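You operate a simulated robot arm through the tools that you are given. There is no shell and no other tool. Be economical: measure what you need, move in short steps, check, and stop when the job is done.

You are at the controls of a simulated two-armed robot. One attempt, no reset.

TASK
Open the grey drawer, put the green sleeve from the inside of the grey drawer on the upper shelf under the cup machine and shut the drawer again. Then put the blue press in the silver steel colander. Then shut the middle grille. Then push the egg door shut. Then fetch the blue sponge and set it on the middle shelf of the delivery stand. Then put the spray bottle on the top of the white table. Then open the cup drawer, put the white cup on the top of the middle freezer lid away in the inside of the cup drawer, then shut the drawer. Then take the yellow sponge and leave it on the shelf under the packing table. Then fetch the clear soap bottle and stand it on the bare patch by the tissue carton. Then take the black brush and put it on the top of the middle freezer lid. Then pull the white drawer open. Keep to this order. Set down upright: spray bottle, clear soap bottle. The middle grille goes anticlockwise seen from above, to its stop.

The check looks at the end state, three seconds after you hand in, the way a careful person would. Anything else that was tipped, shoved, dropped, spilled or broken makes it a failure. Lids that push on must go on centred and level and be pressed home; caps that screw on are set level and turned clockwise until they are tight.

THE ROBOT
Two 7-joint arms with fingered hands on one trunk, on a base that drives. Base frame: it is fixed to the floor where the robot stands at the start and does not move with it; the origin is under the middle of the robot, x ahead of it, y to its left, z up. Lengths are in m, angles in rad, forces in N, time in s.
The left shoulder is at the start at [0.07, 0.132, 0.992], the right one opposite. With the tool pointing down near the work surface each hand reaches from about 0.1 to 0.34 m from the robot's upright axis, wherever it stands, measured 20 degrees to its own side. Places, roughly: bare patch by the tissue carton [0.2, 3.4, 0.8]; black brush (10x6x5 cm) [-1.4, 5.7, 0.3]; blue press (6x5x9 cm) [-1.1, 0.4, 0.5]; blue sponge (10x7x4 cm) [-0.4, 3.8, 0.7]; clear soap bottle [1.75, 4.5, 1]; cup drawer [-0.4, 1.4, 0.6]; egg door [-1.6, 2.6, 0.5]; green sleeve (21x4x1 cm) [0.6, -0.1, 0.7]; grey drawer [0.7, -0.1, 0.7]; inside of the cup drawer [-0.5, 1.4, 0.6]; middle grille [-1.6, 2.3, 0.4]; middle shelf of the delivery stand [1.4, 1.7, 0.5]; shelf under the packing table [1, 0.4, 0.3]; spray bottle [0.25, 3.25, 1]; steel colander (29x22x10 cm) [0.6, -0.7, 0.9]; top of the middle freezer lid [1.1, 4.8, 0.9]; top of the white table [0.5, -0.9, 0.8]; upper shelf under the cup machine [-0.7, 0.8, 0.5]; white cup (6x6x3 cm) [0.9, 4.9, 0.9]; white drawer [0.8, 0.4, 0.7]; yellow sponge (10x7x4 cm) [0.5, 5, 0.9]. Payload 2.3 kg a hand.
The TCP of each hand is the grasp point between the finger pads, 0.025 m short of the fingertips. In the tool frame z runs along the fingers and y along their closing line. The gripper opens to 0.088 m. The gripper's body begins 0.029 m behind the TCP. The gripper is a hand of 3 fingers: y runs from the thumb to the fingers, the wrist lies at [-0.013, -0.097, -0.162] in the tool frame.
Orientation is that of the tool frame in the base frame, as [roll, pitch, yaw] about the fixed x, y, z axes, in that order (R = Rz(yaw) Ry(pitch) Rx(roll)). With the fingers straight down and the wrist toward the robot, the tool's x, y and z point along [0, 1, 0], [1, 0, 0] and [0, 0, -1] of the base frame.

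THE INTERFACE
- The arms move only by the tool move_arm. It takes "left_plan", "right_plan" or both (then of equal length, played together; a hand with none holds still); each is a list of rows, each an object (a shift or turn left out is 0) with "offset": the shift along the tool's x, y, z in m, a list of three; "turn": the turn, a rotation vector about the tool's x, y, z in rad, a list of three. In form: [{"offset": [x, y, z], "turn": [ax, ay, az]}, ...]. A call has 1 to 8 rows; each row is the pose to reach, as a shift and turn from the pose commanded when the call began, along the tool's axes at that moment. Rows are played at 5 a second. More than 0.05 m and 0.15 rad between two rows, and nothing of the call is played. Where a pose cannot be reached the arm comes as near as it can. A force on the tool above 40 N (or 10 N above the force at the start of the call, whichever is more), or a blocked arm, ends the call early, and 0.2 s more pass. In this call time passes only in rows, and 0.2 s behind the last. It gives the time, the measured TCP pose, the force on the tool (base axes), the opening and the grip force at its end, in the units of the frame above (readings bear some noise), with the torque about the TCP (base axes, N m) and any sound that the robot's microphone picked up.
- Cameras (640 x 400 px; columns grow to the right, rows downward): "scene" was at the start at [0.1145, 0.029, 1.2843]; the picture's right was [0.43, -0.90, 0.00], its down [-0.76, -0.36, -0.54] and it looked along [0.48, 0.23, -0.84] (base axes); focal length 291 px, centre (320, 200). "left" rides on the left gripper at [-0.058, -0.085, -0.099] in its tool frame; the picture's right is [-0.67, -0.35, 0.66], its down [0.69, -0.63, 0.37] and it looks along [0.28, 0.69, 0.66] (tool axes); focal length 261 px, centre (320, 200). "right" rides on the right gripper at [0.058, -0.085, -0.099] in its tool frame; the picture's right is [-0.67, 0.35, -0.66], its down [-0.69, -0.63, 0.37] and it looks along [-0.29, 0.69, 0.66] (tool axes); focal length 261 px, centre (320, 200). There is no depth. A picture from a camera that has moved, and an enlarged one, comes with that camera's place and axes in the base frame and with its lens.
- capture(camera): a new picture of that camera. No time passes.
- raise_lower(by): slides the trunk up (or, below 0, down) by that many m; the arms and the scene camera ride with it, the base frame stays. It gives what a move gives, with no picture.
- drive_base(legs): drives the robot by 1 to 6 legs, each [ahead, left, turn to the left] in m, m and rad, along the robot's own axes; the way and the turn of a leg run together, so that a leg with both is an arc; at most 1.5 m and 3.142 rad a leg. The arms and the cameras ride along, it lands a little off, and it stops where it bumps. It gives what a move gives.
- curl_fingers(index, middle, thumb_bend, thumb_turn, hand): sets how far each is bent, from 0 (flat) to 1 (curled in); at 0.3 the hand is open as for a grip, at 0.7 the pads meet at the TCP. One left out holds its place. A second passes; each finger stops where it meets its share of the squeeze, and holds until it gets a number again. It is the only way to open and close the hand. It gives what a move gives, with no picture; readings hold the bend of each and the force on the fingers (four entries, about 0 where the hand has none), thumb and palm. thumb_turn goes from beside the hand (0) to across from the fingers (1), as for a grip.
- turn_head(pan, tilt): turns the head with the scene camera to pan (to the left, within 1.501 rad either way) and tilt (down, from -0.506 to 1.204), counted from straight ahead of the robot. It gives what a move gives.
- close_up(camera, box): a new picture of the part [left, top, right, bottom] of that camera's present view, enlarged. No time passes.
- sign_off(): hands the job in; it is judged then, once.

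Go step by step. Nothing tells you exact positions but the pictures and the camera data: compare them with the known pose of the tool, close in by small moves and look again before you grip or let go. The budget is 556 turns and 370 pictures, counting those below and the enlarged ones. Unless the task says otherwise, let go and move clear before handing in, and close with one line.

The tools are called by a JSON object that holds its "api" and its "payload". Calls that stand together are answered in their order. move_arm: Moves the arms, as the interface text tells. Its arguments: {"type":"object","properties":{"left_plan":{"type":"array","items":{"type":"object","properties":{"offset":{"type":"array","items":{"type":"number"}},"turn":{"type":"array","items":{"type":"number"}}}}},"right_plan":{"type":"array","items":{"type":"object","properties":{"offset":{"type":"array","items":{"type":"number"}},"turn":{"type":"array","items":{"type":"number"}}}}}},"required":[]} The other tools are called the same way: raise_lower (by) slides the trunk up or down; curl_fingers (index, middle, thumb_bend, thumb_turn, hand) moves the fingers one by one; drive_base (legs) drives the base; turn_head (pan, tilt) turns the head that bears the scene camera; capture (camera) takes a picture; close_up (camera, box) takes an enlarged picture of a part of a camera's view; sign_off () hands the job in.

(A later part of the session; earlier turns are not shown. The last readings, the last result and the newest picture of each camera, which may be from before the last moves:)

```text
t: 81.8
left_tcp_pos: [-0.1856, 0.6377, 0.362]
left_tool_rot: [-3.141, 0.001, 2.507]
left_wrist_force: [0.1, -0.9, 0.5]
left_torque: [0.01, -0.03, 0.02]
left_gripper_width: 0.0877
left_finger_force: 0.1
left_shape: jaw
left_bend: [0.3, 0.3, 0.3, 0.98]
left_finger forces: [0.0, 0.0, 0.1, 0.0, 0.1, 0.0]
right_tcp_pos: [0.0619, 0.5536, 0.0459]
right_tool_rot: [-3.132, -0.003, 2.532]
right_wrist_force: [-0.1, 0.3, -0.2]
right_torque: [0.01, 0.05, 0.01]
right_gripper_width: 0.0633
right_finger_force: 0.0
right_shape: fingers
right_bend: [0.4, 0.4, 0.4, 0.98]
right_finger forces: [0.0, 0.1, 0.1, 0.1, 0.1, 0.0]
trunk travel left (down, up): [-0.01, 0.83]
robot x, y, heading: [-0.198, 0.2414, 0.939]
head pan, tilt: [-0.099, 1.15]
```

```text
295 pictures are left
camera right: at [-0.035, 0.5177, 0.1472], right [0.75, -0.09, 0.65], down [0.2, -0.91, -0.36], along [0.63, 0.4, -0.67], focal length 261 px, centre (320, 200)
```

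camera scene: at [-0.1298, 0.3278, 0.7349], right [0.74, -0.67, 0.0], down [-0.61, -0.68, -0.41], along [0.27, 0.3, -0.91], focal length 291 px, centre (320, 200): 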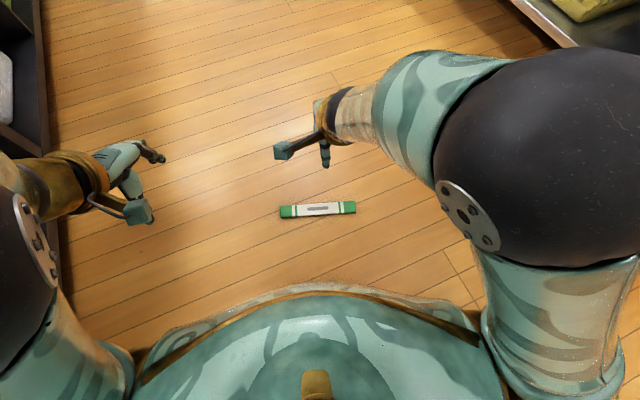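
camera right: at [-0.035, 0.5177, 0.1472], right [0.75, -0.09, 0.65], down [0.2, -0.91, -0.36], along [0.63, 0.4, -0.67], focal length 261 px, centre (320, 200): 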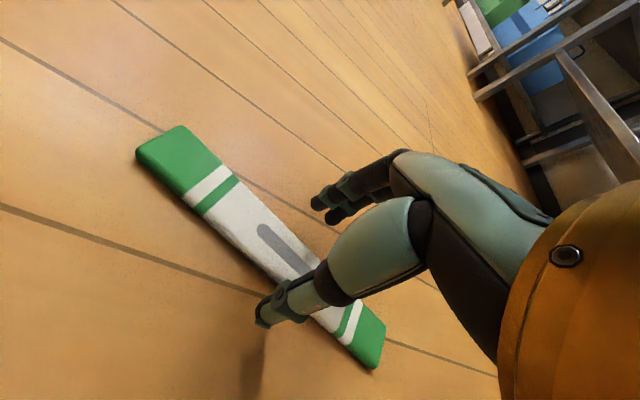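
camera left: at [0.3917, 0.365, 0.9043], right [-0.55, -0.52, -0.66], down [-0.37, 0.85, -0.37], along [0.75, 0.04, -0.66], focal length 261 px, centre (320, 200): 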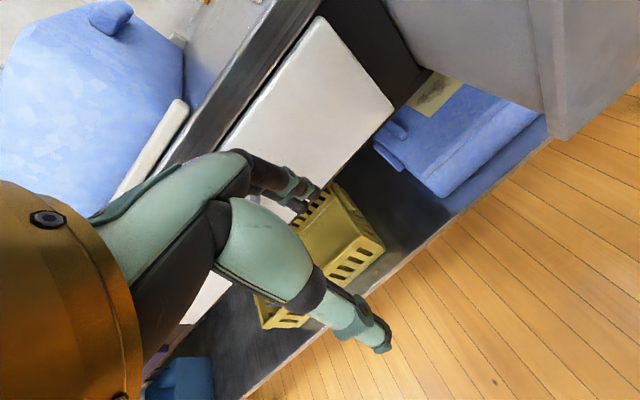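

Straddling it well. Down to the floor and close firmly.

{"api": "move_arm", "payload": {"right_plan": [{"offset": [0, 0, 0.01]}, {"offset": [0, 0, 0.019]}]}}

{"api": "curl_fingers", "payload": {"hand": "right", "index": 0.75, "middle": 0.75, "thumb_bend": 0.72}}

{"api": "capture", "payload": {"camera": "right"}}

```text
t: 82.4
left_tcp_pos: [-0.1854, 0.6384, 0.3616]
left_tool_rot: [3.141, 0.002, 2.509]
left_wrist_force: [-0.4, -0.5, -0.4]
left_torque: [0.02, -0.01, -0.02]
left_gripper_width: 0.0877
left_finger_force: 0.1
left_shape: jaw
left_bend: [0.3, 0.3, 0.3, 0.98]
left_finger forces: [0.1, 0.0, 0.2, 0.0, 0.0, 0.0]
right_tcp_pos: [0.0613, 0.5557, 0.0278]
right_tool_rot: [-3.133, -0.004, 2.531]
right_wrist_force: [-1.1, -0.6, 4.8]
right_torque: [0.11, -0.18, -0.01]
right_gripper_width: 0.0633
right_finger_force: 2.3
right_shape: fingers
right_bend: [0.4, 0.4, 0.4, 0.98]
right_finger forces: [0.0, 4.8, 0.1, 0.0, 0.1, 0.0]
trunk travel left (down, up): [-0.01, 0.83]
robot x, y, heading: [-0.2011, 0.2449, 0.937]
head pan, tilt: [-0.099, 1.15]
```

```text
t: 83.4
left_tcp_pos: [-0.1867, 0.6384, 0.3619]
left_tool_rot: [3.142, 0.0, 2.509]
left_wrist_force: [0.1, 0.3, 0.3]
left_torque: [0.02, -0.01, 0.0]
left_gripper_width: 0.0878
left_finger_force: 0.2
left_shape: jaw
left_bend: [0.3, 0.3, 0.3, 0.98]
left_finger forces: [0.0, 0.0, 0.0, 0.1, 0.0, 0.1]
right_tcp_pos: [0.0622, 0.5553, 0.0275]
right_tool_rot: [-3.131, -0.002, 2.532]
right_wrist_force: [-0.5, 0.3, 3.5]
right_torque: [-0.03, 0.1, 0.0]
right_gripper_width: 0.0261
right_finger_force: 19.3
right_shape: fingers
right_bend: [0.73, 0.73, 0.55, 0.94]
right_finger forces: [11.4, 7.3, 0.1, 0.0, 19.2, 0.0]
trunk travel left (down, up): [-0.01, 0.83]
robot x, y, heading: [-0.1997, 0.2433, 0.935]
head pan, tilt: [-0.099, 1.15]
```

```text
294 pictures are left
camera right: at [-0.0356, 0.5188, 0.129], right [0.75, -0.09, 0.65], down [0.2, -0.91, -0.36], along [0.63, 0.4, -0.67], focal length 261 px, centre (320, 200)
```

right: 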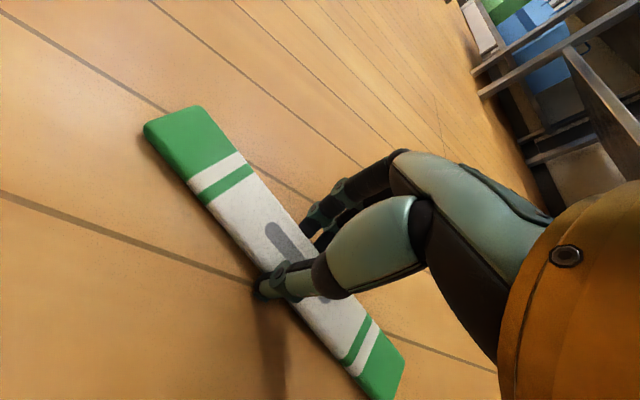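

{"api": "move_arm", "payload": {"right_plan": [{"offset": [0, 0, -0.02]}, {"offset": [0, 0, -0.05]}]}}

{"api": "capture", "payload": {"camera": "right"}}

```text
t: 84.0
left_tcp_pos: [-0.1854, 0.6385, 0.3611]
left_tool_rot: [3.141, 0.001, 2.509]
left_wrist_force: [-0.1, 0.5, 1.0]
left_torque: [0.01, 0.02, 0.04]
left_gripper_width: 0.088
left_finger_force: 0.1
left_shape: jaw
left_bend: [0.3, 0.3, 0.3, 0.98]
left_finger forces: [0.0, 0.0, 0.1, 0.0, 0.0, 0.1]
right_tcp_pos: [0.062, 0.5546, 0.0753]
right_tool_rot: [-3.133, -0.003, 2.53]
right_wrist_force: [0.7, 0.0, -0.2]
right_torque: [0.03, 0.01, -0.05]
right_gripper_width: 0.0261
right_finger_force: 18.4
right_shape: fingers
right_bend: [0.73, 0.73, 0.55, 0.94]
right_finger forces: [10.5, 7.8, 0.0, 0.0, 18.6, 0.0]
trunk travel left (down, up): [-0.01, 0.83]
robot x, y, heading: [-0.1976, 0.2434, 0.939]
head pan, tilt: [-0.099, 1.15]
```

```text
293 pictures are left
camera right: at [-0.0353, 0.5189, 0.1774], right [0.75, -0.09, 0.65], down [0.2, -0.91, -0.36], along [0.63, 0.4, -0.67], focal length 261 px, centre (320, 200)
```

right: 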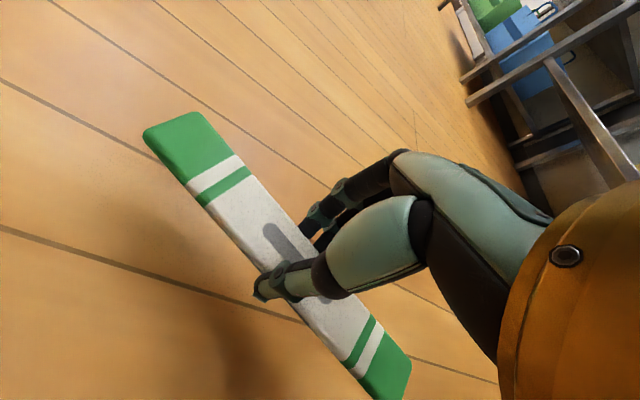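

{"api": "raise_lower", "payload": {"by": 0.4}}

{"api": "drive_base", "payload": {"legs": [[0.27, -0.02, 0]]}}

{"api": "drive_base", "payload": {"legs": [[0, 0, 0.9], [0, 0, 0.98]]}}

{"api": "turn_head", "payload": {"pan": -0.1, "tilt": 0.5}}

{"api": "capture", "payload": {"camera": "scene"}}

{"api": "capture", "payload": {"camera": "right"}}

```text
t: 87.8
left_tcp_pos: [-0.1851, 0.6384, 0.7607]
left_tool_rot: [3.141, 0.003, 2.507]
left_wrist_force: [0.2, 0.3, 0.2]
left_torque: [-0.01, -0.01, 0.02]
left_gripper_width: 0.0876
left_finger_force: 0.1
left_shape: jaw
left_bend: [0.3, 0.3, 0.3, 0.98]
left_finger forces: [0.0, 0.0, 0.0, 0.1, 0.0, 0.0]
right_tcp_pos: [0.062, 0.5554, 0.4756]
right_tool_rot: [-3.133, -0.004, 2.532]
right_wrist_force: [0.2, 0.2, -0.5]
right_torque: [-0.02, 0.0, 0.02]
right_gripper_width: 0.0262
right_finger_force: 18.5
right_shape: fingers
right_bend: [0.73, 0.73, 0.55, 0.94]
right_finger forces: [10.6, 7.8, 0.1, 0.0, 18.5, 0.0]
trunk travel left (down, up): [-0.41, 0.43]
robot x, y, heading: [-0.2021, 0.2457, 0.932]
head pan, tilt: [-0.099, 1.15]
```

```text
t: 89.8
left_tcp_pos: [-0.0065, 0.8487, 0.7617]
left_tool_rot: [3.141, 0.001, 2.51]
left_wrist_force: [0.2, 0.1, -0.1]
left_torque: [0.01, -0.02, -0.01]
left_gripper_width: 0.0878
left_finger_force: 0.0
left_shape: jaw
left_bend: [0.3, 0.3, 0.3, 0.98]
left_finger forces: [0.0, 0.0, 0.0, 0.1, 0.0, 0.0]
right_tcp_pos: [0.2404, 0.7667, 0.4761]
right_tool_rot: [-3.13, -0.002, 2.531]
right_wrist_force: [-0.3, 0.4, -1.0]
right_torque: [-0.01, 0.0, -0.03]
right_gripper_width: 0.0262
right_finger_force: 18.4
right_shape: fingers
right_bend: [0.73, 0.73, 0.55, 0.94]
right_finger forces: [10.6, 7.8, 0.0, 0.0, 18.6, 0.0]
trunk travel left (down, up): [-0.41, 0.43]
robot x, y, heading: [-0.0213, 0.4557, 0.94]
head pan, tilt: [-0.099, 1.15]
```

```text
t: 95.0
left_tcp_pos: [-0.4002, 0.3465, 0.7606]
left_tool_rot: [3.141, 0.002, -1.889]
left_wrist_force: [-0.1, -0.5, -0.9]
left_torque: [0.01, 0.04, 0.03]
left_gripper_width: 0.0878
left_finger_force: 0.1
left_shape: jaw
left_bend: [0.3, 0.3, 0.3, 0.98]
left_finger forces: [0.1, 0.0, 0.0, 0.1, 0.0, 0.0]
right_tcp_pos: [-0.3988, 0.6081, 0.4757]
right_tool_rot: [-3.132, -0.006, -1.866]
right_wrist_force: [-0.2, -0.6, 0.5]
right_torque: [0.01, 0.0, 0.0]
right_gripper_width: 0.0259
right_finger_force: 17.8
right_shape: fingers
right_bend: [0.73, 0.73, 0.55, 0.94]
right_finger forces: [10.2, 7.7, 0.1, 0.0, 17.9, 0.1]
trunk travel left (down, up): [-0.41, 0.43]
robot x, y, heading: [-0.0224, 0.454, 2.825]
head pan, tilt: [-0.099, 1.15]
```

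```text
t: 96.0
left_tcp_pos: [-0.4007, 0.3477, 0.7611]
left_tool_rot: [3.141, 0.001, -1.888]
left_wrist_force: [0.9, 0.9, 1.3]
left_torque: [-0.01, -0.02, -0.05]
left_gripper_width: 0.0876
left_finger_force: 0.0
left_shape: jaw
left_bend: [0.3, 0.3, 0.3, 0.98]
left_finger forces: [0.0, 0.0, 0.1, 0.1, 0.1, 0.0]
right_tcp_pos: [-0.3989, 0.6091, 0.476]
right_tool_rot: [-3.131, -0.003, -1.866]
right_wrist_force: [0.5, -1.1, 0.2]
right_torque: [0.01, 0.04, -0.05]
right_gripper_width: 0.0259
right_finger_force: 17.7
right_shape: fingers
right_bend: [0.73, 0.73, 0.55, 0.94]
right_finger forces: [10.2, 7.6, 0.0, 0.1, 17.9, 0.0]
trunk travel left (down, up): [-0.41, 0.43]
robot x, y, heading: [-0.0244, 0.4593, 2.827]
head pan, tilt: [-0.099, 0.499]
```

```text
292 pictures are left
camera scene: at [-0.1512, 0.5066, 1.1856], right [0.4, 0.91, 0.0], down [0.44, -0.19, -0.88], along [-0.8, 0.36, -0.48], focal length 291 px, centre (320, 200)
```

scene: 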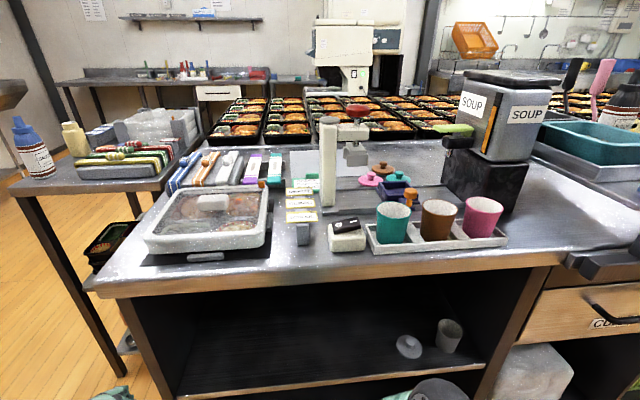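

```text
291 pictures are left
camera right: at [-0.3371, 0.5277, 0.5773], right [-0.14, 0.75, 0.65], down [0.81, 0.47, -0.36], along [-0.58, 0.47, -0.67], focal length 261 px, centre (320, 200)
```

right: 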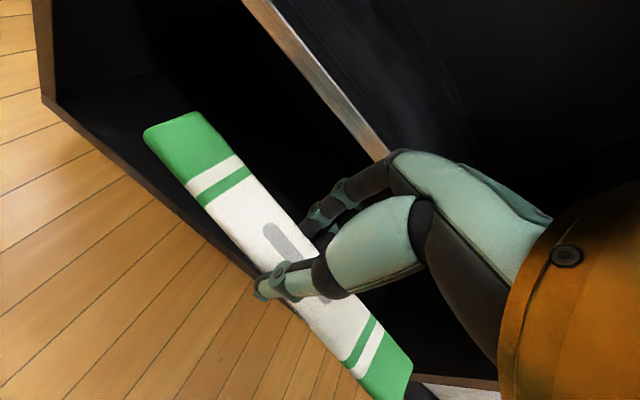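

{"api": "move_arm", "payload": {"right_plan": [{"turn": [-0.14, 0, 0], "offset": [0, 0, -0.015]}, {"turn": [-0.28, 0, 0], "offset": [0, 0, -0.03]}, {"turn": [-0.42, 0, 0], "offset": [0, 0, -0.045]}, {"turn": [-0.56, 0, 0], "offset": [0, 0, -0.06]}, {"turn": [-0.7, 0, 0], "offset": [0, 0, -0.075]}]}}

{"api": "capture", "payload": {"camera": "right"}}

```text
t: 97.2
left_tcp_pos: [-0.4003, 0.3474, 0.762]
left_tool_rot: [3.141, 0.002, -1.888]
left_wrist_force: [0.6, 0.3, 0.8]
left_torque: [-0.01, 0.02, 0.01]
left_gripper_width: 0.0879
left_finger_force: 0.0
left_shape: jaw
left_bend: [0.3, 0.3, 0.3, 0.98]
left_finger forces: [0.1, 0.1, 0.0, 0.0, 0.1, 0.0]
right_tcp_pos: [-0.3995, 0.6063, 0.5512]
right_tool_rot: [2.449, -0.004, -1.865]
right_wrist_force: [0.2, -0.3, 0.0]
right_torque: [0.03, -0.03, -0.01]
right_gripper_width: 0.026
right_finger_force: 17.9
right_shape: fingers
right_bend: [0.73, 0.73, 0.55, 0.94]
right_finger forces: [10.1, 7.6, 0.0, 0.1, 18.1, 0.1]
trunk travel left (down, up): [-0.41, 0.43]
robot x, y, heading: [-0.0231, 0.4557, 2.827]
head pan, tilt: [-0.099, 0.499]
```

```text
290 pictures are left
camera right: at [-0.2949, 0.5143, 0.5752], right [0.34, 0.6, 0.72], down [0.44, 0.58, -0.69], along [-0.83, 0.55, -0.07], focal length 261 px, centre (320, 200)
```

right: 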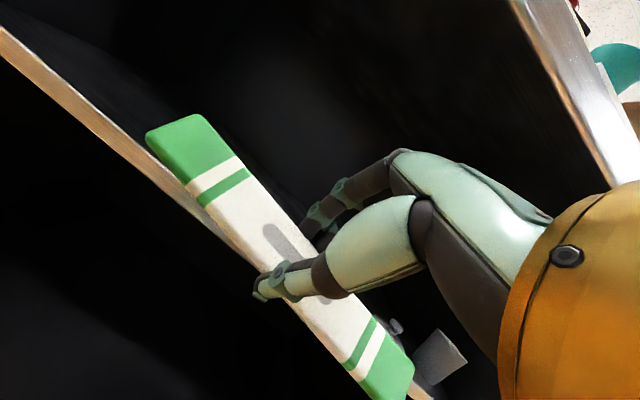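

{"api": "drive_base", "payload": {"legs": [[0.12, 0, 0]]}}

{"api": "capture", "payload": {"camera": "scene"}}

```text
t: 98.5
left_tcp_pos: [-0.5159, 0.3854, 0.7615]
left_tool_rot: [-3.141, 0.001, -1.892]
left_wrist_force: [0.1, -0.1, 0.1]
left_torque: [0.01, 0.01, 0.04]
left_gripper_width: 0.0879
left_finger_force: 0.1
left_shape: jaw
left_bend: [0.3, 0.3, 0.3, 0.98]
left_finger forces: [0.0, 0.0, 0.0, 0.0, 0.0, 0.0]
right_tcp_pos: [-0.5138, 0.6462, 0.5508]
right_tool_rot: [2.453, -0.002, -1.869]
right_wrist_force: [-0.1, 0.3, -0.5]
right_torque: [-0.03, 0.0, -0.02]
right_gripper_width: 0.0258
right_finger_force: 17.5
right_shape: fingers
right_bend: [0.73, 0.73, 0.55, 0.94]
right_finger forces: [10.2, 7.7, 0.0, 0.0, 18.1, 0.0]
trunk travel left (down, up): [-0.41, 0.43]
robot x, y, heading: [-0.1358, 0.4913, 2.822]
head pan, tilt: [-0.099, 0.499]
```

```text
289 pictures are left
camera scene: at [-0.2657, 0.5446, 1.1856], right [0.41, 0.91, 0.0], down [0.44, -0.19, -0.88], along [-0.8, 0.36, -0.48], focal length 291 px, centre (320, 200)
```

scene: 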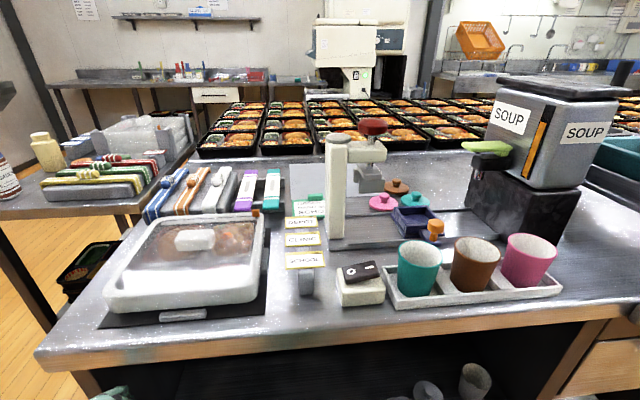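

{"api": "move_arm", "payload": {"right_plan": [{"offset": [0, 0.031, 0.025]}, {"offset": [0, 0.062, 0.051]}, {"offset": [0, 0.054, 0.062]}]}}

{"api": "capture", "payload": {"camera": "right"}}

```text
t: 99.2
left_tcp_pos: [-0.5149, 0.3849, 0.7606]
left_tool_rot: [-3.141, 0.003, -1.893]
left_wrist_force: [-0.5, -0.9, -0.1]
left_torque: [-0.01, -0.02, 0.05]
left_gripper_width: 0.0877
left_finger_force: 0.2
left_shape: jaw
left_bend: [0.3, 0.3, 0.3, 0.98]
left_finger forces: [0.0, 0.0, 0.0, 0.0, 0.0, 0.0]
right_tcp_pos: [-0.5915, 0.6724, 0.5378]
right_tool_rot: [2.452, -0.003, -1.868]
right_wrist_force: [0.1, 0.2, 0.0]
right_torque: [0.0, -0.01, -0.01]
right_gripper_width: 0.0259
right_finger_force: 18.2
right_shape: fingers
right_bend: [0.73, 0.73, 0.55, 0.94]
right_finger forces: [10.2, 7.7, 0.0, 0.0, 18.1, 0.0]
trunk travel left (down, up): [-0.41, 0.43]
robot x, y, heading: [-0.1354, 0.4908, 2.821]
head pan, tilt: [-0.099, 0.499]
```

```text
288 pictures are left
camera right: at [-0.4859, 0.5787, 0.5604], right [0.34, 0.6, 0.73], down [0.44, 0.58, -0.68], along [-0.83, 0.55, -0.07], focal length 261 px, centre (320, 200)
```

right: 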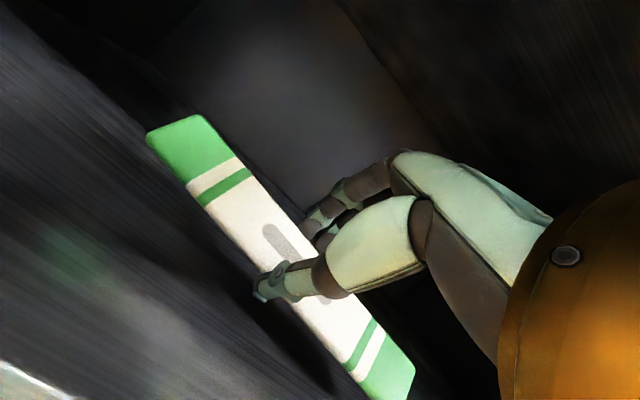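

{"api": "move_arm", "payload": {"right_plan": [{"offset": [0, -0.0064, 0.0077]}, {"offset": [0, -0.0127, 0.0154]}, {"offset": [0, -0.016, 0.0195]}]}}

{"api": "capture", "payload": {"camera": "right"}}

```text
t: 100.0
left_tcp_pos: [-0.5117, 0.3853, 0.7633]
left_tool_rot: [3.139, 0.004, -1.891]
left_wrist_force: [0.7, -0.2, -1.1]
left_torque: [0.02, 0.0, -0.04]
left_gripper_width: 0.0878
left_finger_force: 0.1
left_shape: jaw
left_bend: [0.3, 0.3, 0.3, 0.98]
left_finger forces: [0.1, 0.1, 0.1, 0.0, 0.0, 0.0]
right_tcp_pos: [-0.5895, 0.6701, 0.5182]
right_tool_rot: [2.443, -0.003, -1.871]
right_wrist_force: [4.1, 0.7, 18.5]
right_torque: [-0.17, -0.29, 0.07]
right_gripper_width: 0.0255
right_finger_force: 33.1
right_shape: fingers
right_bend: [0.73, 0.73, 0.56, 0.94]
right_finger forces: [12.6, 10.9, 0.0, 0.0, 41.9, 0.0]
trunk travel left (down, up): [-0.41, 0.43]
robot x, y, heading: [-0.1361, 0.4932, 2.823]
head pan, tilt: [-0.099, 0.499]
```

```text
287 pictures are left
camera right: at [-0.4854, 0.576, 0.5392], right [0.35, 0.6, 0.72], down [0.44, 0.58, -0.69], along [-0.83, 0.55, -0.06], focal length 261 px, centre (320, 200)
```

right: 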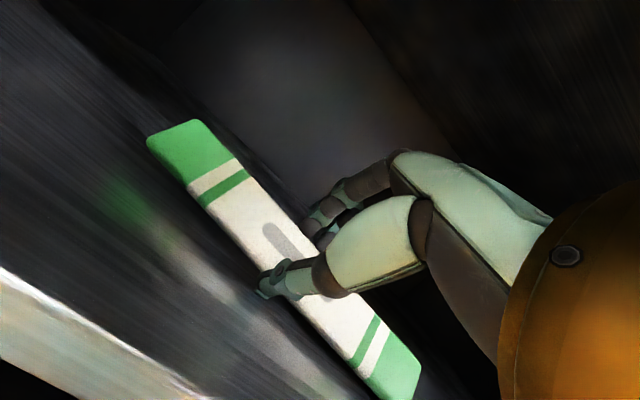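

{"api": "move_arm", "payload": {"right_plan": [{"offset": [0, 0.004, -0.005]}]}}

{"api": "curl_fingers", "payload": {"hand": "right", "index": 0.5, "middle": 0.5, "thumb_bend": 0.45}}

{"api": "capture", "payload": {"camera": "right"}}

```text
t: 100.5
left_tcp_pos: [-0.5155, 0.3858, 0.7603]
left_tool_rot: [3.14, 0.003, -1.892]
left_wrist_force: [0.7, -0.1, 0.9]
left_torque: [-0.01, -0.03, 0.0]
left_gripper_width: 0.0877
left_finger_force: 0.1
left_shape: jaw
left_bend: [0.3, 0.3, 0.3, 0.98]
left_finger forces: [0.1, 0.1, 0.1, 0.1, 0.0, 0.1]
right_tcp_pos: [-0.5911, 0.6689, 0.5171]
right_tool_rot: [2.457, -0.003, -1.868]
right_wrist_force: [0.2, 0.0, -0.3]
right_torque: [0.02, -0.01, 0.02]
right_gripper_width: 0.0258
right_finger_force: 18.4
right_shape: fingers
right_bend: [0.73, 0.73, 0.55, 0.94]
right_finger forces: [10.1, 8.2, 0.1, 0.0, 18.3, 0.0]
trunk travel left (down, up): [-0.41, 0.43]
robot x, y, heading: [-0.1339, 0.4915, 2.824]
head pan, tilt: [-0.099, 0.499]
```

```text
t: 101.5
left_tcp_pos: [-0.5144, 0.3848, 0.7614]
left_tool_rot: [-3.141, 0.001, -1.891]
left_wrist_force: [0.4, 0.0, 0.2]
left_torque: [-0.01, -0.01, 0.0]
left_gripper_width: 0.0876
left_finger_force: 0.0
left_shape: jaw
left_bend: [0.3, 0.3, 0.3, 0.98]
left_finger forces: [0.1, 0.1, 0.0, 0.0, 0.0, 0.0]
right_tcp_pos: [-0.5917, 0.6684, 0.5204]
right_tool_rot: [2.454, -0.002, -1.87]
right_wrist_force: [-0.2, -0.2, 0.8]
right_torque: [-0.05, 0.0, 0.01]
right_gripper_width: 0.0457
right_finger_force: 0.8
right_shape: fingers
right_bend: [0.5, 0.5, 0.46, 0.97]
right_finger forces: [0.1, 0.0, 0.0, 0.0, 1.1, 0.1]
trunk travel left (down, up): [-0.41, 0.43]
robot x, y, heading: [-0.1382, 0.4929, 2.826]
head pan, tilt: [-0.099, 0.499]
```

```text
286 pictures are left
camera right: at [-0.4867, 0.5757, 0.5436], right [0.34, 0.6, 0.73], down [0.44, 0.58, -0.68], along [-0.83, 0.55, -0.07], focal length 261 px, centre (320, 200)
```

right: 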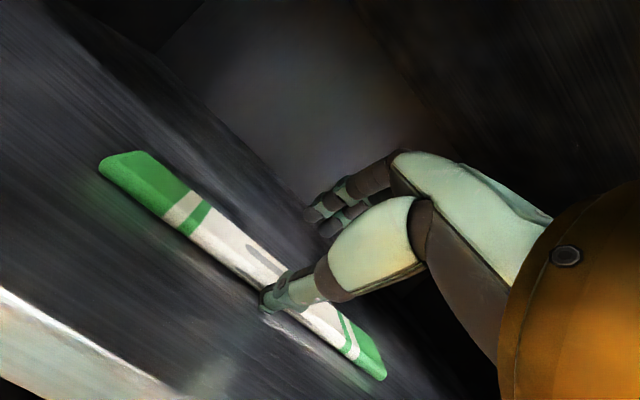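

{"api": "move_arm", "payload": {"right_plan": [{"offset": [0, -0.012, -0.012]}, {"offset": [0, -0.012, -0.03]}, {"offset": [0, -0.03, -0.06]}, {"offset": [0, -0.05, -0.09]}]}}

{"api": "capture", "payload": {"camera": "right"}}

```text
t: 102.5
left_tcp_pos: [-0.5149, 0.3843, 0.7615]
left_tool_rot: [-3.141, 0.002, -1.893]
left_wrist_force: [0.6, -0.3, 0.0]
left_torque: [-0.04, -0.05, 0.02]
left_gripper_width: 0.0879
left_finger_force: 0.0
left_shape: jaw
left_bend: [0.3, 0.3, 0.3, 0.98]
left_finger forces: [0.1, 0.0, 0.1, 0.0, 0.0, 0.1]
right_tcp_pos: [-0.4994, 0.6424, 0.5576]
right_tool_rot: [2.451, -0.001, -1.87]
right_wrist_force: [0.0, -0.9, 0.0]
right_torque: [0.0, -0.05, -0.02]
right_gripper_width: 0.0465
right_finger_force: 0.0
right_shape: fingers
right_bend: [0.5, 0.5, 0.45, 0.97]
right_finger forces: [0.1, 0.0, 0.1, 0.0, 0.1, 0.1]
trunk travel left (down, up): [-0.41, 0.43]
robot x, y, heading: [-0.1355, 0.4898, 2.826]
head pan, tilt: [-0.099, 0.499]
```

```text
285 pictures are left
camera right: at [-0.3946, 0.5493, 0.5807], right [0.34, 0.6, 0.73], down [0.44, 0.58, -0.68], along [-0.83, 0.55, -0.07], focal length 261 px, centre (320, 200)
```

right: 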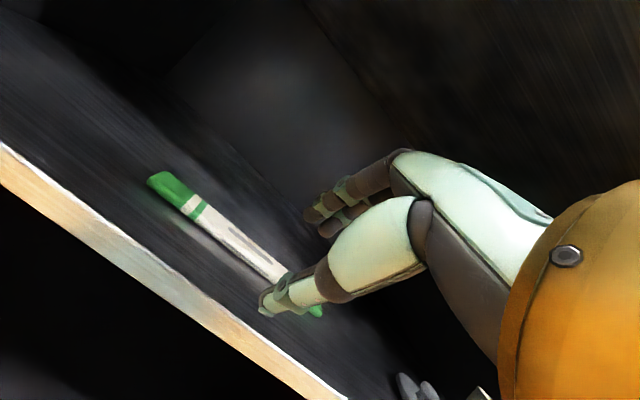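

{"api": "raise_lower", "payload": {"by": 0.3}}

{"api": "drive_base", "payload": {"legs": [[-0.2, 0, 0], [0, 0, -1.56], [0, 0, -1.57]]}}

{"api": "turn_head", "payload": {"pan": -0.2, "tilt": 0.8}}

{"api": "capture", "payload": {"camera": "scene"}}

```text
t: 104.4
left_tcp_pos: [-0.5164, 0.3855, 0.9667]
left_tool_rot: [-3.139, 0.003, -1.892]
left_wrist_force: [-0.2, 1.0, -1.0]
left_torque: [0.01, -0.01, -0.05]
left_gripper_width: 0.0876
left_finger_force: 0.1
left_shape: jaw
left_bend: [0.3, 0.3, 0.3, 0.98]
left_finger forces: [0.1, 0.0, 0.0, 0.0, 0.0, 0.0]
right_tcp_pos: [-0.4924, 0.6414, 0.7548]
right_tool_rot: [2.491, 0.001, -1.866]
right_wrist_force: [8.5, -2.1, -20.1]
right_torque: [-0.11, 0.25, -0.05]
right_gripper_width: 0.0471
right_finger_force: 10.9
right_shape: fingers
right_bend: [0.5, 0.57, 0.45, 0.97]
right_finger forces: [0.1, 20.8, 0.0, 0.1, 0.0, 0.0]
trunk travel left (down, up): [-0.615, 0.225]
robot x, y, heading: [-0.1351, 0.4926, 2.831]
head pan, tilt: [-0.099, 0.499]
stopped: the force on the tool passed its limit at 60 N (the readings are from after the stop); the commanded pose is now the measured one
```

```text
t: 113.7
left_tcp_pos: [0.4327, 0.5306, 0.9665]
left_tool_rot: [-3.141, 0.004, 1.235]
left_wrist_force: [0.7, 0.0, 0.2]
left_torque: [0.01, -0.02, 0.01]
left_gripper_width: 0.0875
left_finger_force: 0.1
left_shape: jaw
left_bend: [0.3, 0.3, 0.3, 0.98]
left_finger forces: [0.0, 0.1, 0.0, 0.0, 0.0, 0.1]
right_tcp_pos: [0.407, 0.2753, 0.7551]
right_tool_rot: [2.481, -0.001, 1.262]
right_wrist_force: [0.5, 0.4, -0.8]
right_torque: [-0.01, -0.01, 0.0]
right_gripper_width: 0.0467
right_finger_force: 0.0
right_shape: fingers
right_bend: [0.5, 0.5, 0.45, 0.97]
right_finger forces: [0.1, 0.1, 0.1, 0.0, 0.1, 0.0]
trunk travel left (down, up): [-0.615, 0.225]
robot x, y, heading: [0.0474, 0.4288, -0.337]
head pan, tilt: [-0.099, 0.499]
```

```text
t: 114.5
left_tcp_pos: [0.4339, 0.5315, 0.9666]
left_tool_rot: [3.14, 0.004, 1.234]
left_wrist_force: [0.9, -0.2, 0.1]
left_torque: [0.01, -0.01, 0.0]
left_gripper_width: 0.0875
left_finger_force: 0.0
left_shape: jaw
left_bend: [0.3, 0.3, 0.3, 0.98]
left_finger forces: [0.0, 0.0, 0.0, 0.0, 0.1, 0.0]
right_tcp_pos: [0.4076, 0.2752, 0.7557]
right_tool_rot: [2.482, -0.003, 1.263]
right_wrist_force: [-0.2, 0.1, -0.1]
right_torque: [0.0, 0.02, -0.02]
right_gripper_width: 0.0468
right_finger_force: 0.0
right_shape: fingers
right_bend: [0.5, 0.5, 0.45, 0.97]
right_finger forces: [0.1, 0.1, 0.1, 0.0, 0.1, 0.0]
trunk travel left (down, up): [-0.615, 0.225]
robot x, y, heading: [0.0534, 0.4292, -0.337]
head pan, tilt: [-0.201, 0.799]
```

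```text
284 pictures are left
camera scene: at [0.1701, 0.372, 1.3648], right [-0.51, -0.86, 0.0], down [-0.62, 0.37, -0.7], along [0.6, -0.36, -0.72], focal length 291 px, centre (320, 200)
```

scene: 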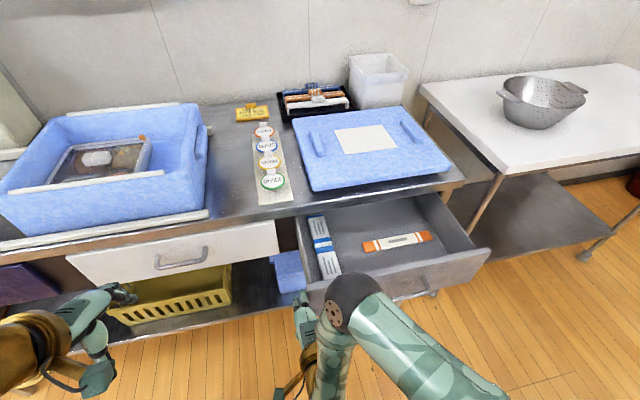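

{"api": "drive_base", "payload": {"legs": [[-0.08, 0, 0], [0, -0.15, 0.025]]}}

{"api": "curl_fingers", "payload": {"hand": "right", "index": 0.75, "middle": 0.75, "thumb_bend": 0.7}}

{"api": "capture", "payload": {"camera": "right"}}

{"api": "capture", "payload": {"camera": "scene"}}

```text
t: 116.5
left_tcp_pos: [0.3051, 0.4273, 0.9659]
left_tool_rot: [3.141, 0.004, 1.264]
left_wrist_force: [0.2, 0.4, 0.4]
left_torque: [0.02, -0.02, 0.01]
left_gripper_width: 0.0874
left_finger_force: 0.0
left_shape: jaw
left_bend: [0.3, 0.3, 0.3, 0.98]
left_finger forces: [0.0, 0.1, 0.1, 0.1, 0.0, 0.0]
right_tcp_pos: [0.2878, 0.1702, 0.7554]
right_tool_rot: [2.482, -0.001, 1.291]
right_wrist_force: [-0.8, -1.0, -0.7]
right_torque: [-0.01, 0.0, -0.02]
right_gripper_width: 0.047
right_finger_force: 0.0
right_shape: fingers
right_bend: [0.5, 0.5, 0.45, 0.97]
right_finger forces: [0.0, 0.0, 0.0, 0.0, 0.1, 0.0]
trunk travel left (down, up): [-0.615, 0.225]
robot x, y, heading: [-0.0734, 0.3169, -0.304]
head pan, tilt: [-0.201, 0.799]
```

```text
t: 117.5
left_tcp_pos: [0.3048, 0.4257, 0.9665]
left_tool_rot: [-3.141, 0.003, 1.264]
left_wrist_force: [-0.7, -0.1, -0.2]
left_torque: [0.0, -0.03, 0.0]
left_gripper_width: 0.0876
left_finger_force: 0.0
left_shape: jaw
left_bend: [0.3, 0.3, 0.3, 0.98]
left_finger forces: [0.0, 0.0, 0.0, 0.1, 0.0, 0.0]
right_tcp_pos: [0.2869, 0.1705, 0.7566]
right_tool_rot: [2.481, -0.002, 1.291]
right_wrist_force: [0.1, -0.1, -0.3]
right_torque: [-0.02, 0.02, -0.01]
right_gripper_width: 0.0
right_finger_force: 0.0
right_shape: fingers
right_bend: [0.74, 0.75, 0.68, 0.97]
right_finger forces: [0.0, 0.1, 0.0, 0.1, 0.0, 0.0]
trunk travel left (down, up): [-0.615, 0.225]
robot x, y, heading: [-0.0729, 0.3159, -0.308]
head pan, tilt: [-0.201, 0.799]
```

```text
283 pictures are left
camera right: at [0.1794, 0.2602, 0.783], right [-0.31, -0.61, 0.73], down [-0.45, -0.58, -0.68], along [0.84, -0.54, -0.1], focal length 261 px, centre (320, 200)
```

right: 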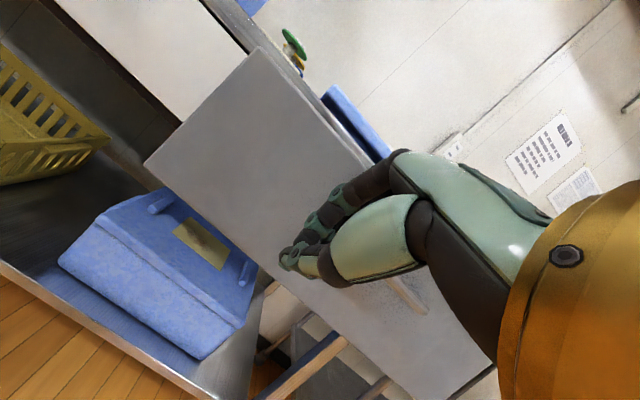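

```text
282 pictures are left
camera scene: at [0.0472, 0.2582, 1.3648], right [-0.49, -0.87, 0.0], down [-0.63, 0.35, -0.7], along [0.61, -0.34, -0.72], focal length 291 px, centre (320, 200)
```

scene: 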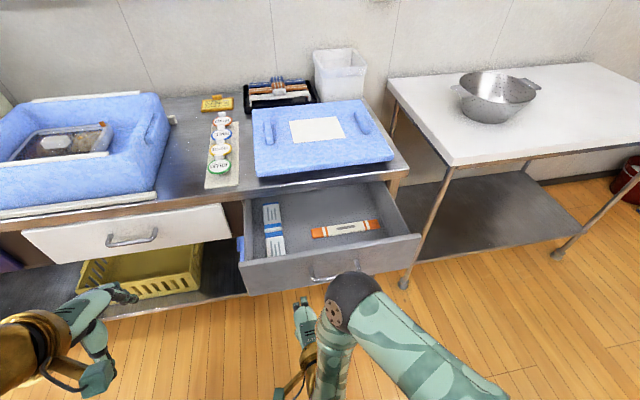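

{"api": "drive_base", "payload": {"legs": [[0.2, 0, 0]]}}

{"api": "capture", "payload": {"camera": "scene"}}

```text
t: 119.1
left_tcp_pos: [0.4998, 0.364, 0.9662]
left_tool_rot: [3.141, 0.004, 1.262]
left_wrist_force: [0.3, -1.2, 0.3]
left_torque: [0.01, 0.01, 0.02]
left_gripper_width: 0.0877
left_finger_force: 0.0
left_shape: jaw
left_bend: [0.3, 0.3, 0.3, 0.98]
left_finger forces: [0.1, 0.0, 0.0, 0.1, 0.0, 0.0]
right_tcp_pos: [0.4845, 0.1078, 0.7568]
right_tool_rot: [2.481, -0.001, 1.288]
right_wrist_force: [-0.2, 0.7, 0.7]
right_torque: [-0.02, 0.02, 0.03]
right_gripper_width: 0.0002
right_finger_force: 0.1
right_shape: fingers
right_bend: [0.74, 0.75, 0.68, 0.97]
right_finger forces: [0.0, 0.0, 0.0, 0.1, 0.1, 0.0]
trunk travel left (down, up): [-0.615, 0.225]
robot x, y, heading: [0.1224, 0.2514, -0.308]
head pan, tilt: [-0.201, 0.799]
```

```text
281 pictures are left
camera scene: at [0.2422, 0.1963, 1.3649], right [-0.49, -0.87, 0.0], down [-0.63, 0.35, -0.7], along [0.61, -0.34, -0.72], focal length 291 px, centre (320, 200)
```

scene: 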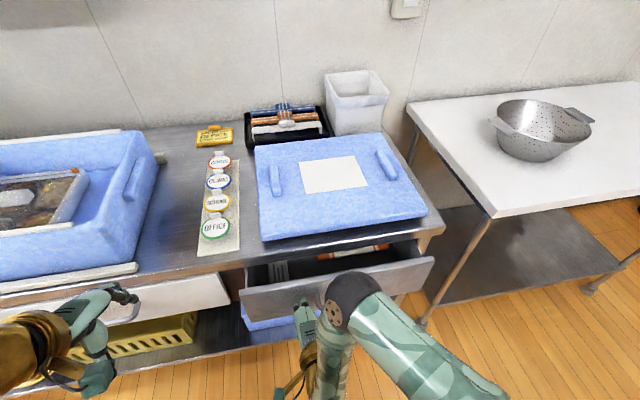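

{"api": "drive_base", "payload": {"legs": [[0.07, 0, 0]]}}

{"api": "capture", "payload": {"camera": "scene"}}

{"api": "capture", "payload": {"camera": "right"}}

```text
t: 120.1
left_tcp_pos: [0.5666, 0.3432, 0.9685]
left_tool_rot: [3.139, 0.002, 1.263]
left_wrist_force: [-0.6, 0.1, -0.3]
left_torque: [0.0, -0.02, 0.0]
left_gripper_width: 0.0879
left_finger_force: 0.1
left_shape: jaw
left_bend: [0.3, 0.3, 0.3, 0.98]
left_finger forces: [0.0, 0.0, 0.0, 0.1, 0.0, 0.0]
right_tcp_pos: [0.5495, 0.0859, 0.7589]
right_tool_rot: [2.476, -0.001, 1.29]
right_wrist_force: [-9.9, 3.0, 3.0]
right_torque: [-0.11, -0.28, -0.08]
right_gripper_width: 0.0
right_finger_force: 5.1
right_shape: fingers
right_bend: [0.75, 0.75, 0.68, 0.97]
right_finger forces: [0.0, 10.9, 0.0, 0.1, 0.1, 0.0]
trunk travel left (down, up): [-0.615, 0.225]
robot x, y, heading: [0.191, 0.2334, -0.301]
head pan, tilt: [-0.201, 0.799]
```

```text
280 pictures are left
camera scene: at [0.307, 0.1758, 1.3654], right [-0.49, -0.87, 0.0], down [-0.62, 0.35, -0.7], along [0.61, -0.34, -0.71], focal length 291 px, centre (320, 200)
```

scene: 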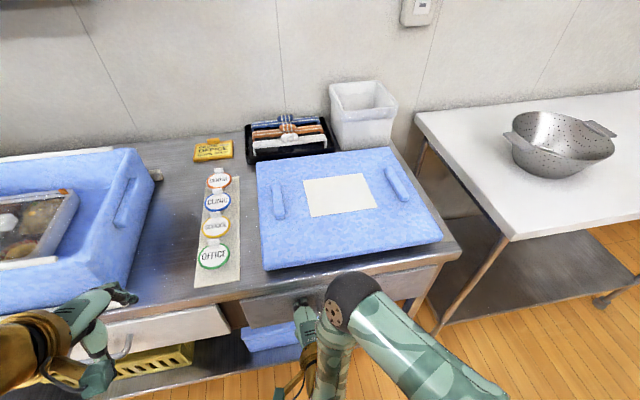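

```text
279 pictures are left
camera right: at [0.4415, 0.177, 0.7842], right [-0.31, -0.61, 0.73], down [-0.45, -0.58, -0.68], along [0.84, -0.54, -0.09], focal length 261 px, centre (320, 200)
```

right: 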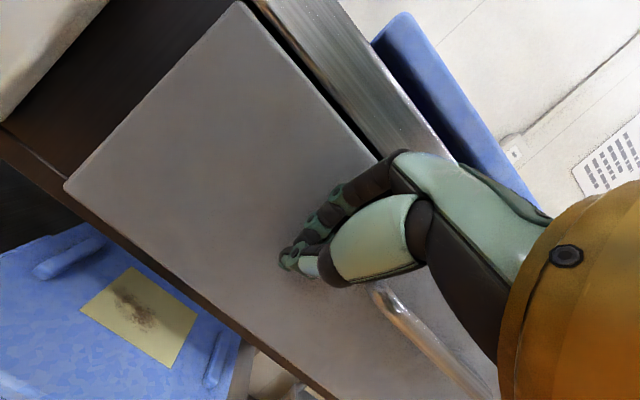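

{"api": "move_arm", "payload": {"right_plan": [{"offset": [0, 0.008, 0.007]}, {"offset": [0, 0.016, 0.013]}]}}

{"api": "drive_base", "payload": {"legs": [[-0.12, 0, 0]]}}

{"api": "capture", "payload": {"camera": "scene"}}

{"api": "capture", "payload": {"camera": "right"}}

```text
t: 120.7
left_tcp_pos: [0.5589, 0.3437, 0.9703]
left_tool_rot: [3.132, 0.004, 1.262]
left_wrist_force: [0.1, -0.6, 0.8]
left_torque: [0.0, 0.04, 0.02]
left_gripper_width: 0.0879
left_finger_force: 0.0
left_shape: jaw
left_bend: [0.3, 0.3, 0.3, 0.98]
left_finger forces: [0.0, 0.0, 0.0, 0.0, 0.0, 0.1]
right_tcp_pos: [0.5555, 0.0857, 0.7574]
right_tool_rot: [2.482, -0.002, 1.293]
right_wrist_force: [-34.5, 9.1, 10.0]
right_torque: [-0.34, -0.86, -0.37]
right_gripper_width: 0.0
right_finger_force: 17.9
right_shape: fingers
right_bend: [0.75, 0.75, 0.68, 0.97]
right_finger forces: [0.1, 36.1, 0.0, 0.0, 0.0, 0.0]
trunk travel left (down, up): [-0.615, 0.225]
robot x, y, heading: [0.1906, 0.2335, -0.308]
head pan, tilt: [-0.201, 0.799]
stopped in row 2 (right hand): the force on the tool passed its limit at 42 N (the readings are from after the stop); the commanded pose is now the measured one
```

```text
t: 121.9
left_tcp_pos: [0.454, 0.3776, 0.9662]
left_tool_rot: [-3.14, 0.005, 1.261]
left_wrist_force: [0.6, -0.2, 0.6]
left_torque: [0.01, 0.01, 0.01]
left_gripper_width: 0.0877
left_finger_force: 0.0
left_shape: jaw
left_bend: [0.3, 0.3, 0.3, 0.98]
left_finger forces: [0.1, 0.0, 0.0, 0.1, 0.0, 0.0]
right_tcp_pos: [0.4502, 0.1182, 0.7526]
right_tool_rot: [2.488, -0.002, 1.288]
right_wrist_force: [-0.2, 1.1, -0.5]
right_torque: [-0.04, 0.0, 0.0]
right_gripper_width: 0.0
right_finger_force: 0.0
right_shape: fingers
right_bend: [0.75, 0.75, 0.68, 0.97]
right_finger forces: [0.0, 0.1, 0.0, 0.1, 0.0, 0.0]
trunk travel left (down, up): [-0.615, 0.225]
robot x, y, heading: [0.0749, 0.2635, -0.308]
head pan, tilt: [-0.201, 0.799]
```

```text
278 pictures are left
camera scene: at [0.1967, 0.2106, 1.3647], right [-0.49, -0.87, 0.0], down [-0.63, 0.35, -0.7], along [0.61, -0.34, -0.72], focal length 291 px, centre (320, 200)
```

scene: 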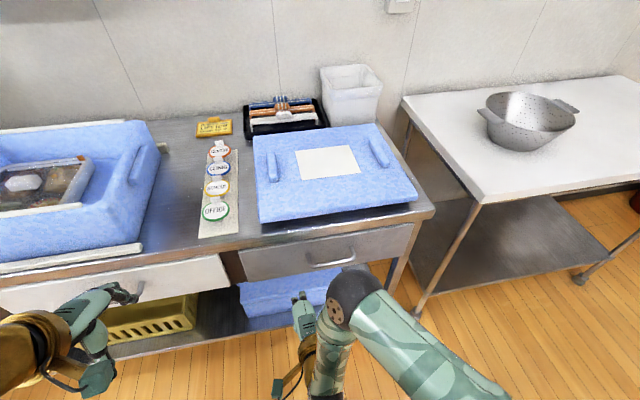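

```text
277 pictures are left
camera right: at [0.3417, 0.209, 0.7821], right [-0.3, -0.61, 0.73], down [-0.46, -0.58, -0.67], along [0.84, -0.54, -0.1], focal length 261 px, centre (320, 200)
```

right: 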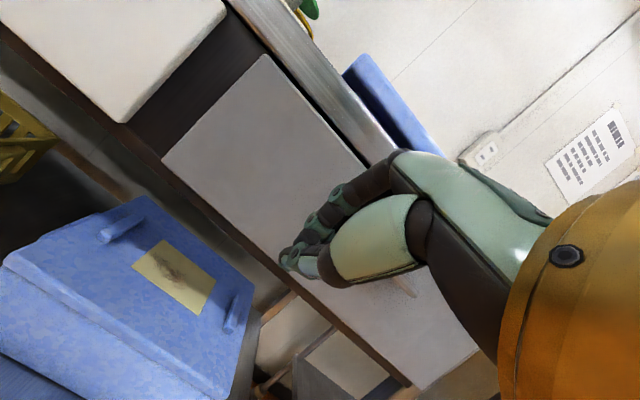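

{"api": "drive_base", "payload": {"legs": [[-0.13, 0, 0], [0, 0, 1.57], [0, 0, 1.4]]}}

{"api": "turn_head", "payload": {"pan": 0.4, "tilt": 0.5}}

{"api": "capture", "payload": {"camera": "scene"}}

```text
t: 130.6
left_tcp_pos: [-0.4345, 0.2398, 0.966]
left_tool_rot: [3.141, 0.002, -1.997]
left_wrist_force: [1.2, -0.1, 0.6]
left_torque: [0.0, 0.0, 0.01]
left_gripper_width: 0.0875
left_finger_force: 0.0
left_shape: jaw
left_bend: [0.3, 0.3, 0.3, 0.98]
left_finger forces: [0.0, 0.1, 0.1, 0.1, 0.1, 0.0]
right_tcp_pos: [-0.4013, 0.4942, 0.7542]
right_tool_rot: [2.487, -0.001, -1.968]
right_wrist_force: [0.4, 0.4, 0.3]
right_torque: [-0.03, 0.0, 0.0]
right_gripper_width: 0.0
right_finger_force: 0.0
right_shape: fingers
right_bend: [0.75, 0.75, 0.68, 0.97]
right_finger forces: [0.0, 0.1, 0.0, 0.0, 0.0, 0.0]
trunk travel left (down, up): [-0.615, 0.225]
robot x, y, heading: [-0.0452, 0.3054, 2.715]
head pan, tilt: [-0.201, 0.799]
```

```text
t: 131.6
left_tcp_pos: [-0.4349, 0.239, 0.9661]
left_tool_rot: [3.14, 0.003, -1.997]
left_wrist_force: [0.9, 0.4, 0.0]
left_torque: [0.01, -0.05, -0.01]
left_gripper_width: 0.0878
left_finger_force: 0.0
left_shape: jaw
left_bend: [0.3, 0.3, 0.3, 0.98]
left_finger forces: [0.1, 0.0, 0.2, 0.0, 0.0, 0.1]
right_tcp_pos: [-0.4005, 0.4972, 0.7553]
right_tool_rot: [2.487, 0.0, -1.968]
right_wrist_force: [-0.3, 0.2, -0.7]
right_torque: [0.0, -0.01, -0.01]
right_gripper_width: 0.0
right_finger_force: 0.0
right_shape: fingers
right_bend: [0.75, 0.75, 0.68, 0.97]
right_finger forces: [0.0, 0.0, 0.0, 0.1, 0.1, 0.1]
trunk travel left (down, up): [-0.615, 0.225]
robot x, y, heading: [-0.0488, 0.3052, 2.72]
head pan, tilt: [0.4, 0.499]
```

```text
276 pictures are left
camera scene: at [-0.1823, 0.3281, 1.3907], right [0.03, 1.0, 0.0], down [0.48, -0.01, -0.88], along [-0.88, 0.02, -0.48], focal length 291 px, centre (320, 200)
```

scene: 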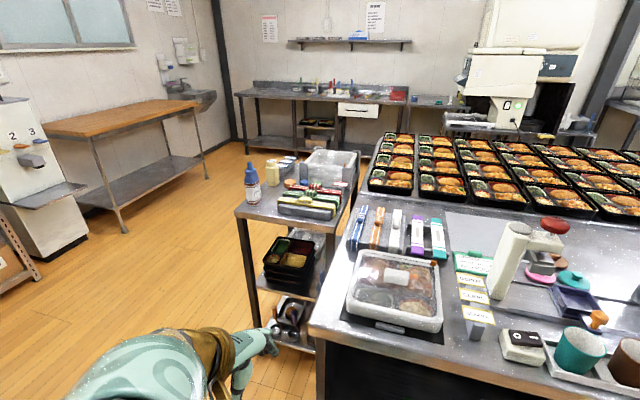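

{"api": "close_up", "payload": {"camera": "scene", "box": [230, 140, 370, 360]}}

```text
1.82 times, centred on (300, 250) of scene
camera zoom: at [-0.1823, 0.3281, 1.3907], right [0.03, 1.0, 0.0], down [0.48, -0.01, -0.88], along [-0.88, 0.02, -0.48], focal length 529 px, centre (356, 109)
```

zoom: 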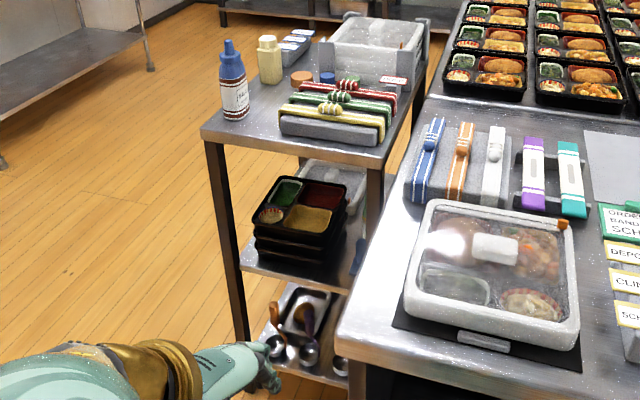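

{"api": "drive_base", "payload": {"legs": [[0, 0.5, 0.1], [0.2, 0, 0]]}}

{"api": "turn_head", "payload": {"pan": -0.25, "tilt": 0.65}}

{"api": "capture", "payload": {"camera": "scene"}}

{"api": "capture", "payload": {"camera": "right"}}

```text
t: 135.7
left_tcp_pos: [-0.7968, -0.1857, 0.9678]
left_tool_rot: [-3.141, 0.002, -1.894]
left_wrist_force: [0.0, -0.4, -0.5]
left_torque: [-0.02, -0.03, 0.02]
left_gripper_width: 0.0876
left_finger_force: 0.1
left_shape: jaw
left_bend: [0.3, 0.3, 0.3, 0.98]
left_finger forces: [0.0, 0.0, 0.0, 0.1, 0.0, 0.0]
right_tcp_pos: [-0.7891, 0.0719, 0.755]
right_tool_rot: [2.488, -0.002, -1.864]
right_wrist_force: [-0.4, -0.2, 0.3]
right_torque: [0.02, 0.01, 0.0]
right_gripper_width: 0.0002
right_finger_force: 0.1
right_shape: fingers
right_bend: [0.75, 0.75, 0.68, 0.97]
right_finger forces: [0.0, 0.1, 0.0, 0.1, 0.1, 0.0]
trunk travel left (down, up): [-0.615, 0.225]
robot x, y, heading: [-0.4186, -0.0855, 2.821]
head pan, tilt: [0.4, 0.499]
```

```text
t: 136.7
left_tcp_pos: [-0.7983, -0.1858, 0.9663]
left_tool_rot: [3.141, 0.003, -1.894]
left_wrist_force: [-0.4, 0.1, -0.7]
left_torque: [0.01, 0.03, -0.03]
left_gripper_width: 0.0875
left_finger_force: 0.1
left_shape: jaw
left_bend: [0.3, 0.3, 0.3, 0.98]
left_finger forces: [0.0, 0.0, 0.0, 0.1, 0.0, 0.0]
right_tcp_pos: [-0.7899, 0.0724, 0.7549]
right_tool_rot: [2.488, -0.002, -1.863]
right_wrist_force: [0.0, 0.4, 0.3]
right_torque: [0.0, -0.01, 0.0]
right_gripper_width: 0.0002
right_finger_force: 0.1
right_shape: fingers
right_bend: [0.75, 0.75, 0.68, 0.97]
right_finger forces: [0.0, 0.1, 0.0, 0.0, 0.0, 0.0]
trunk travel left (down, up): [-0.615, 0.225]
robot x, y, heading: [-0.4186, -0.0822, 2.819]
head pan, tilt: [-0.25, 0.649]
```

```text
274 pictures are left
camera scene: at [-0.5379, -0.0183, 1.3774], right [0.54, 0.84, 0.0], down [0.51, -0.33, -0.8], along [-0.67, 0.43, -0.6], focal length 291 px, centre (320, 200)
```

scene: 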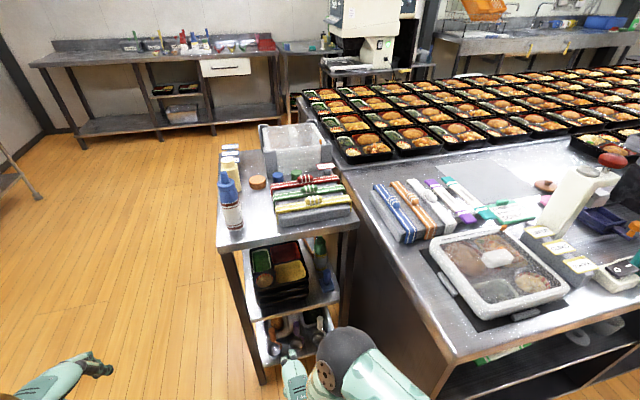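

```text
273 pictures are left
camera right: at [-0.686, -0.0209, 0.7823], right [0.31, 0.61, 0.73], down [0.46, 0.57, -0.67], along [-0.83, 0.55, -0.1], focal length 261 px, centre (320, 200)
```

right: 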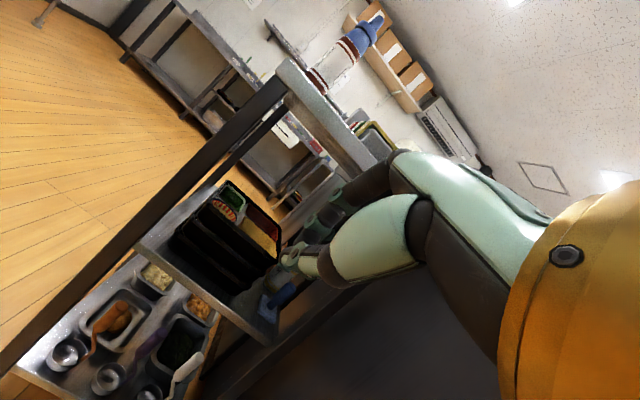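

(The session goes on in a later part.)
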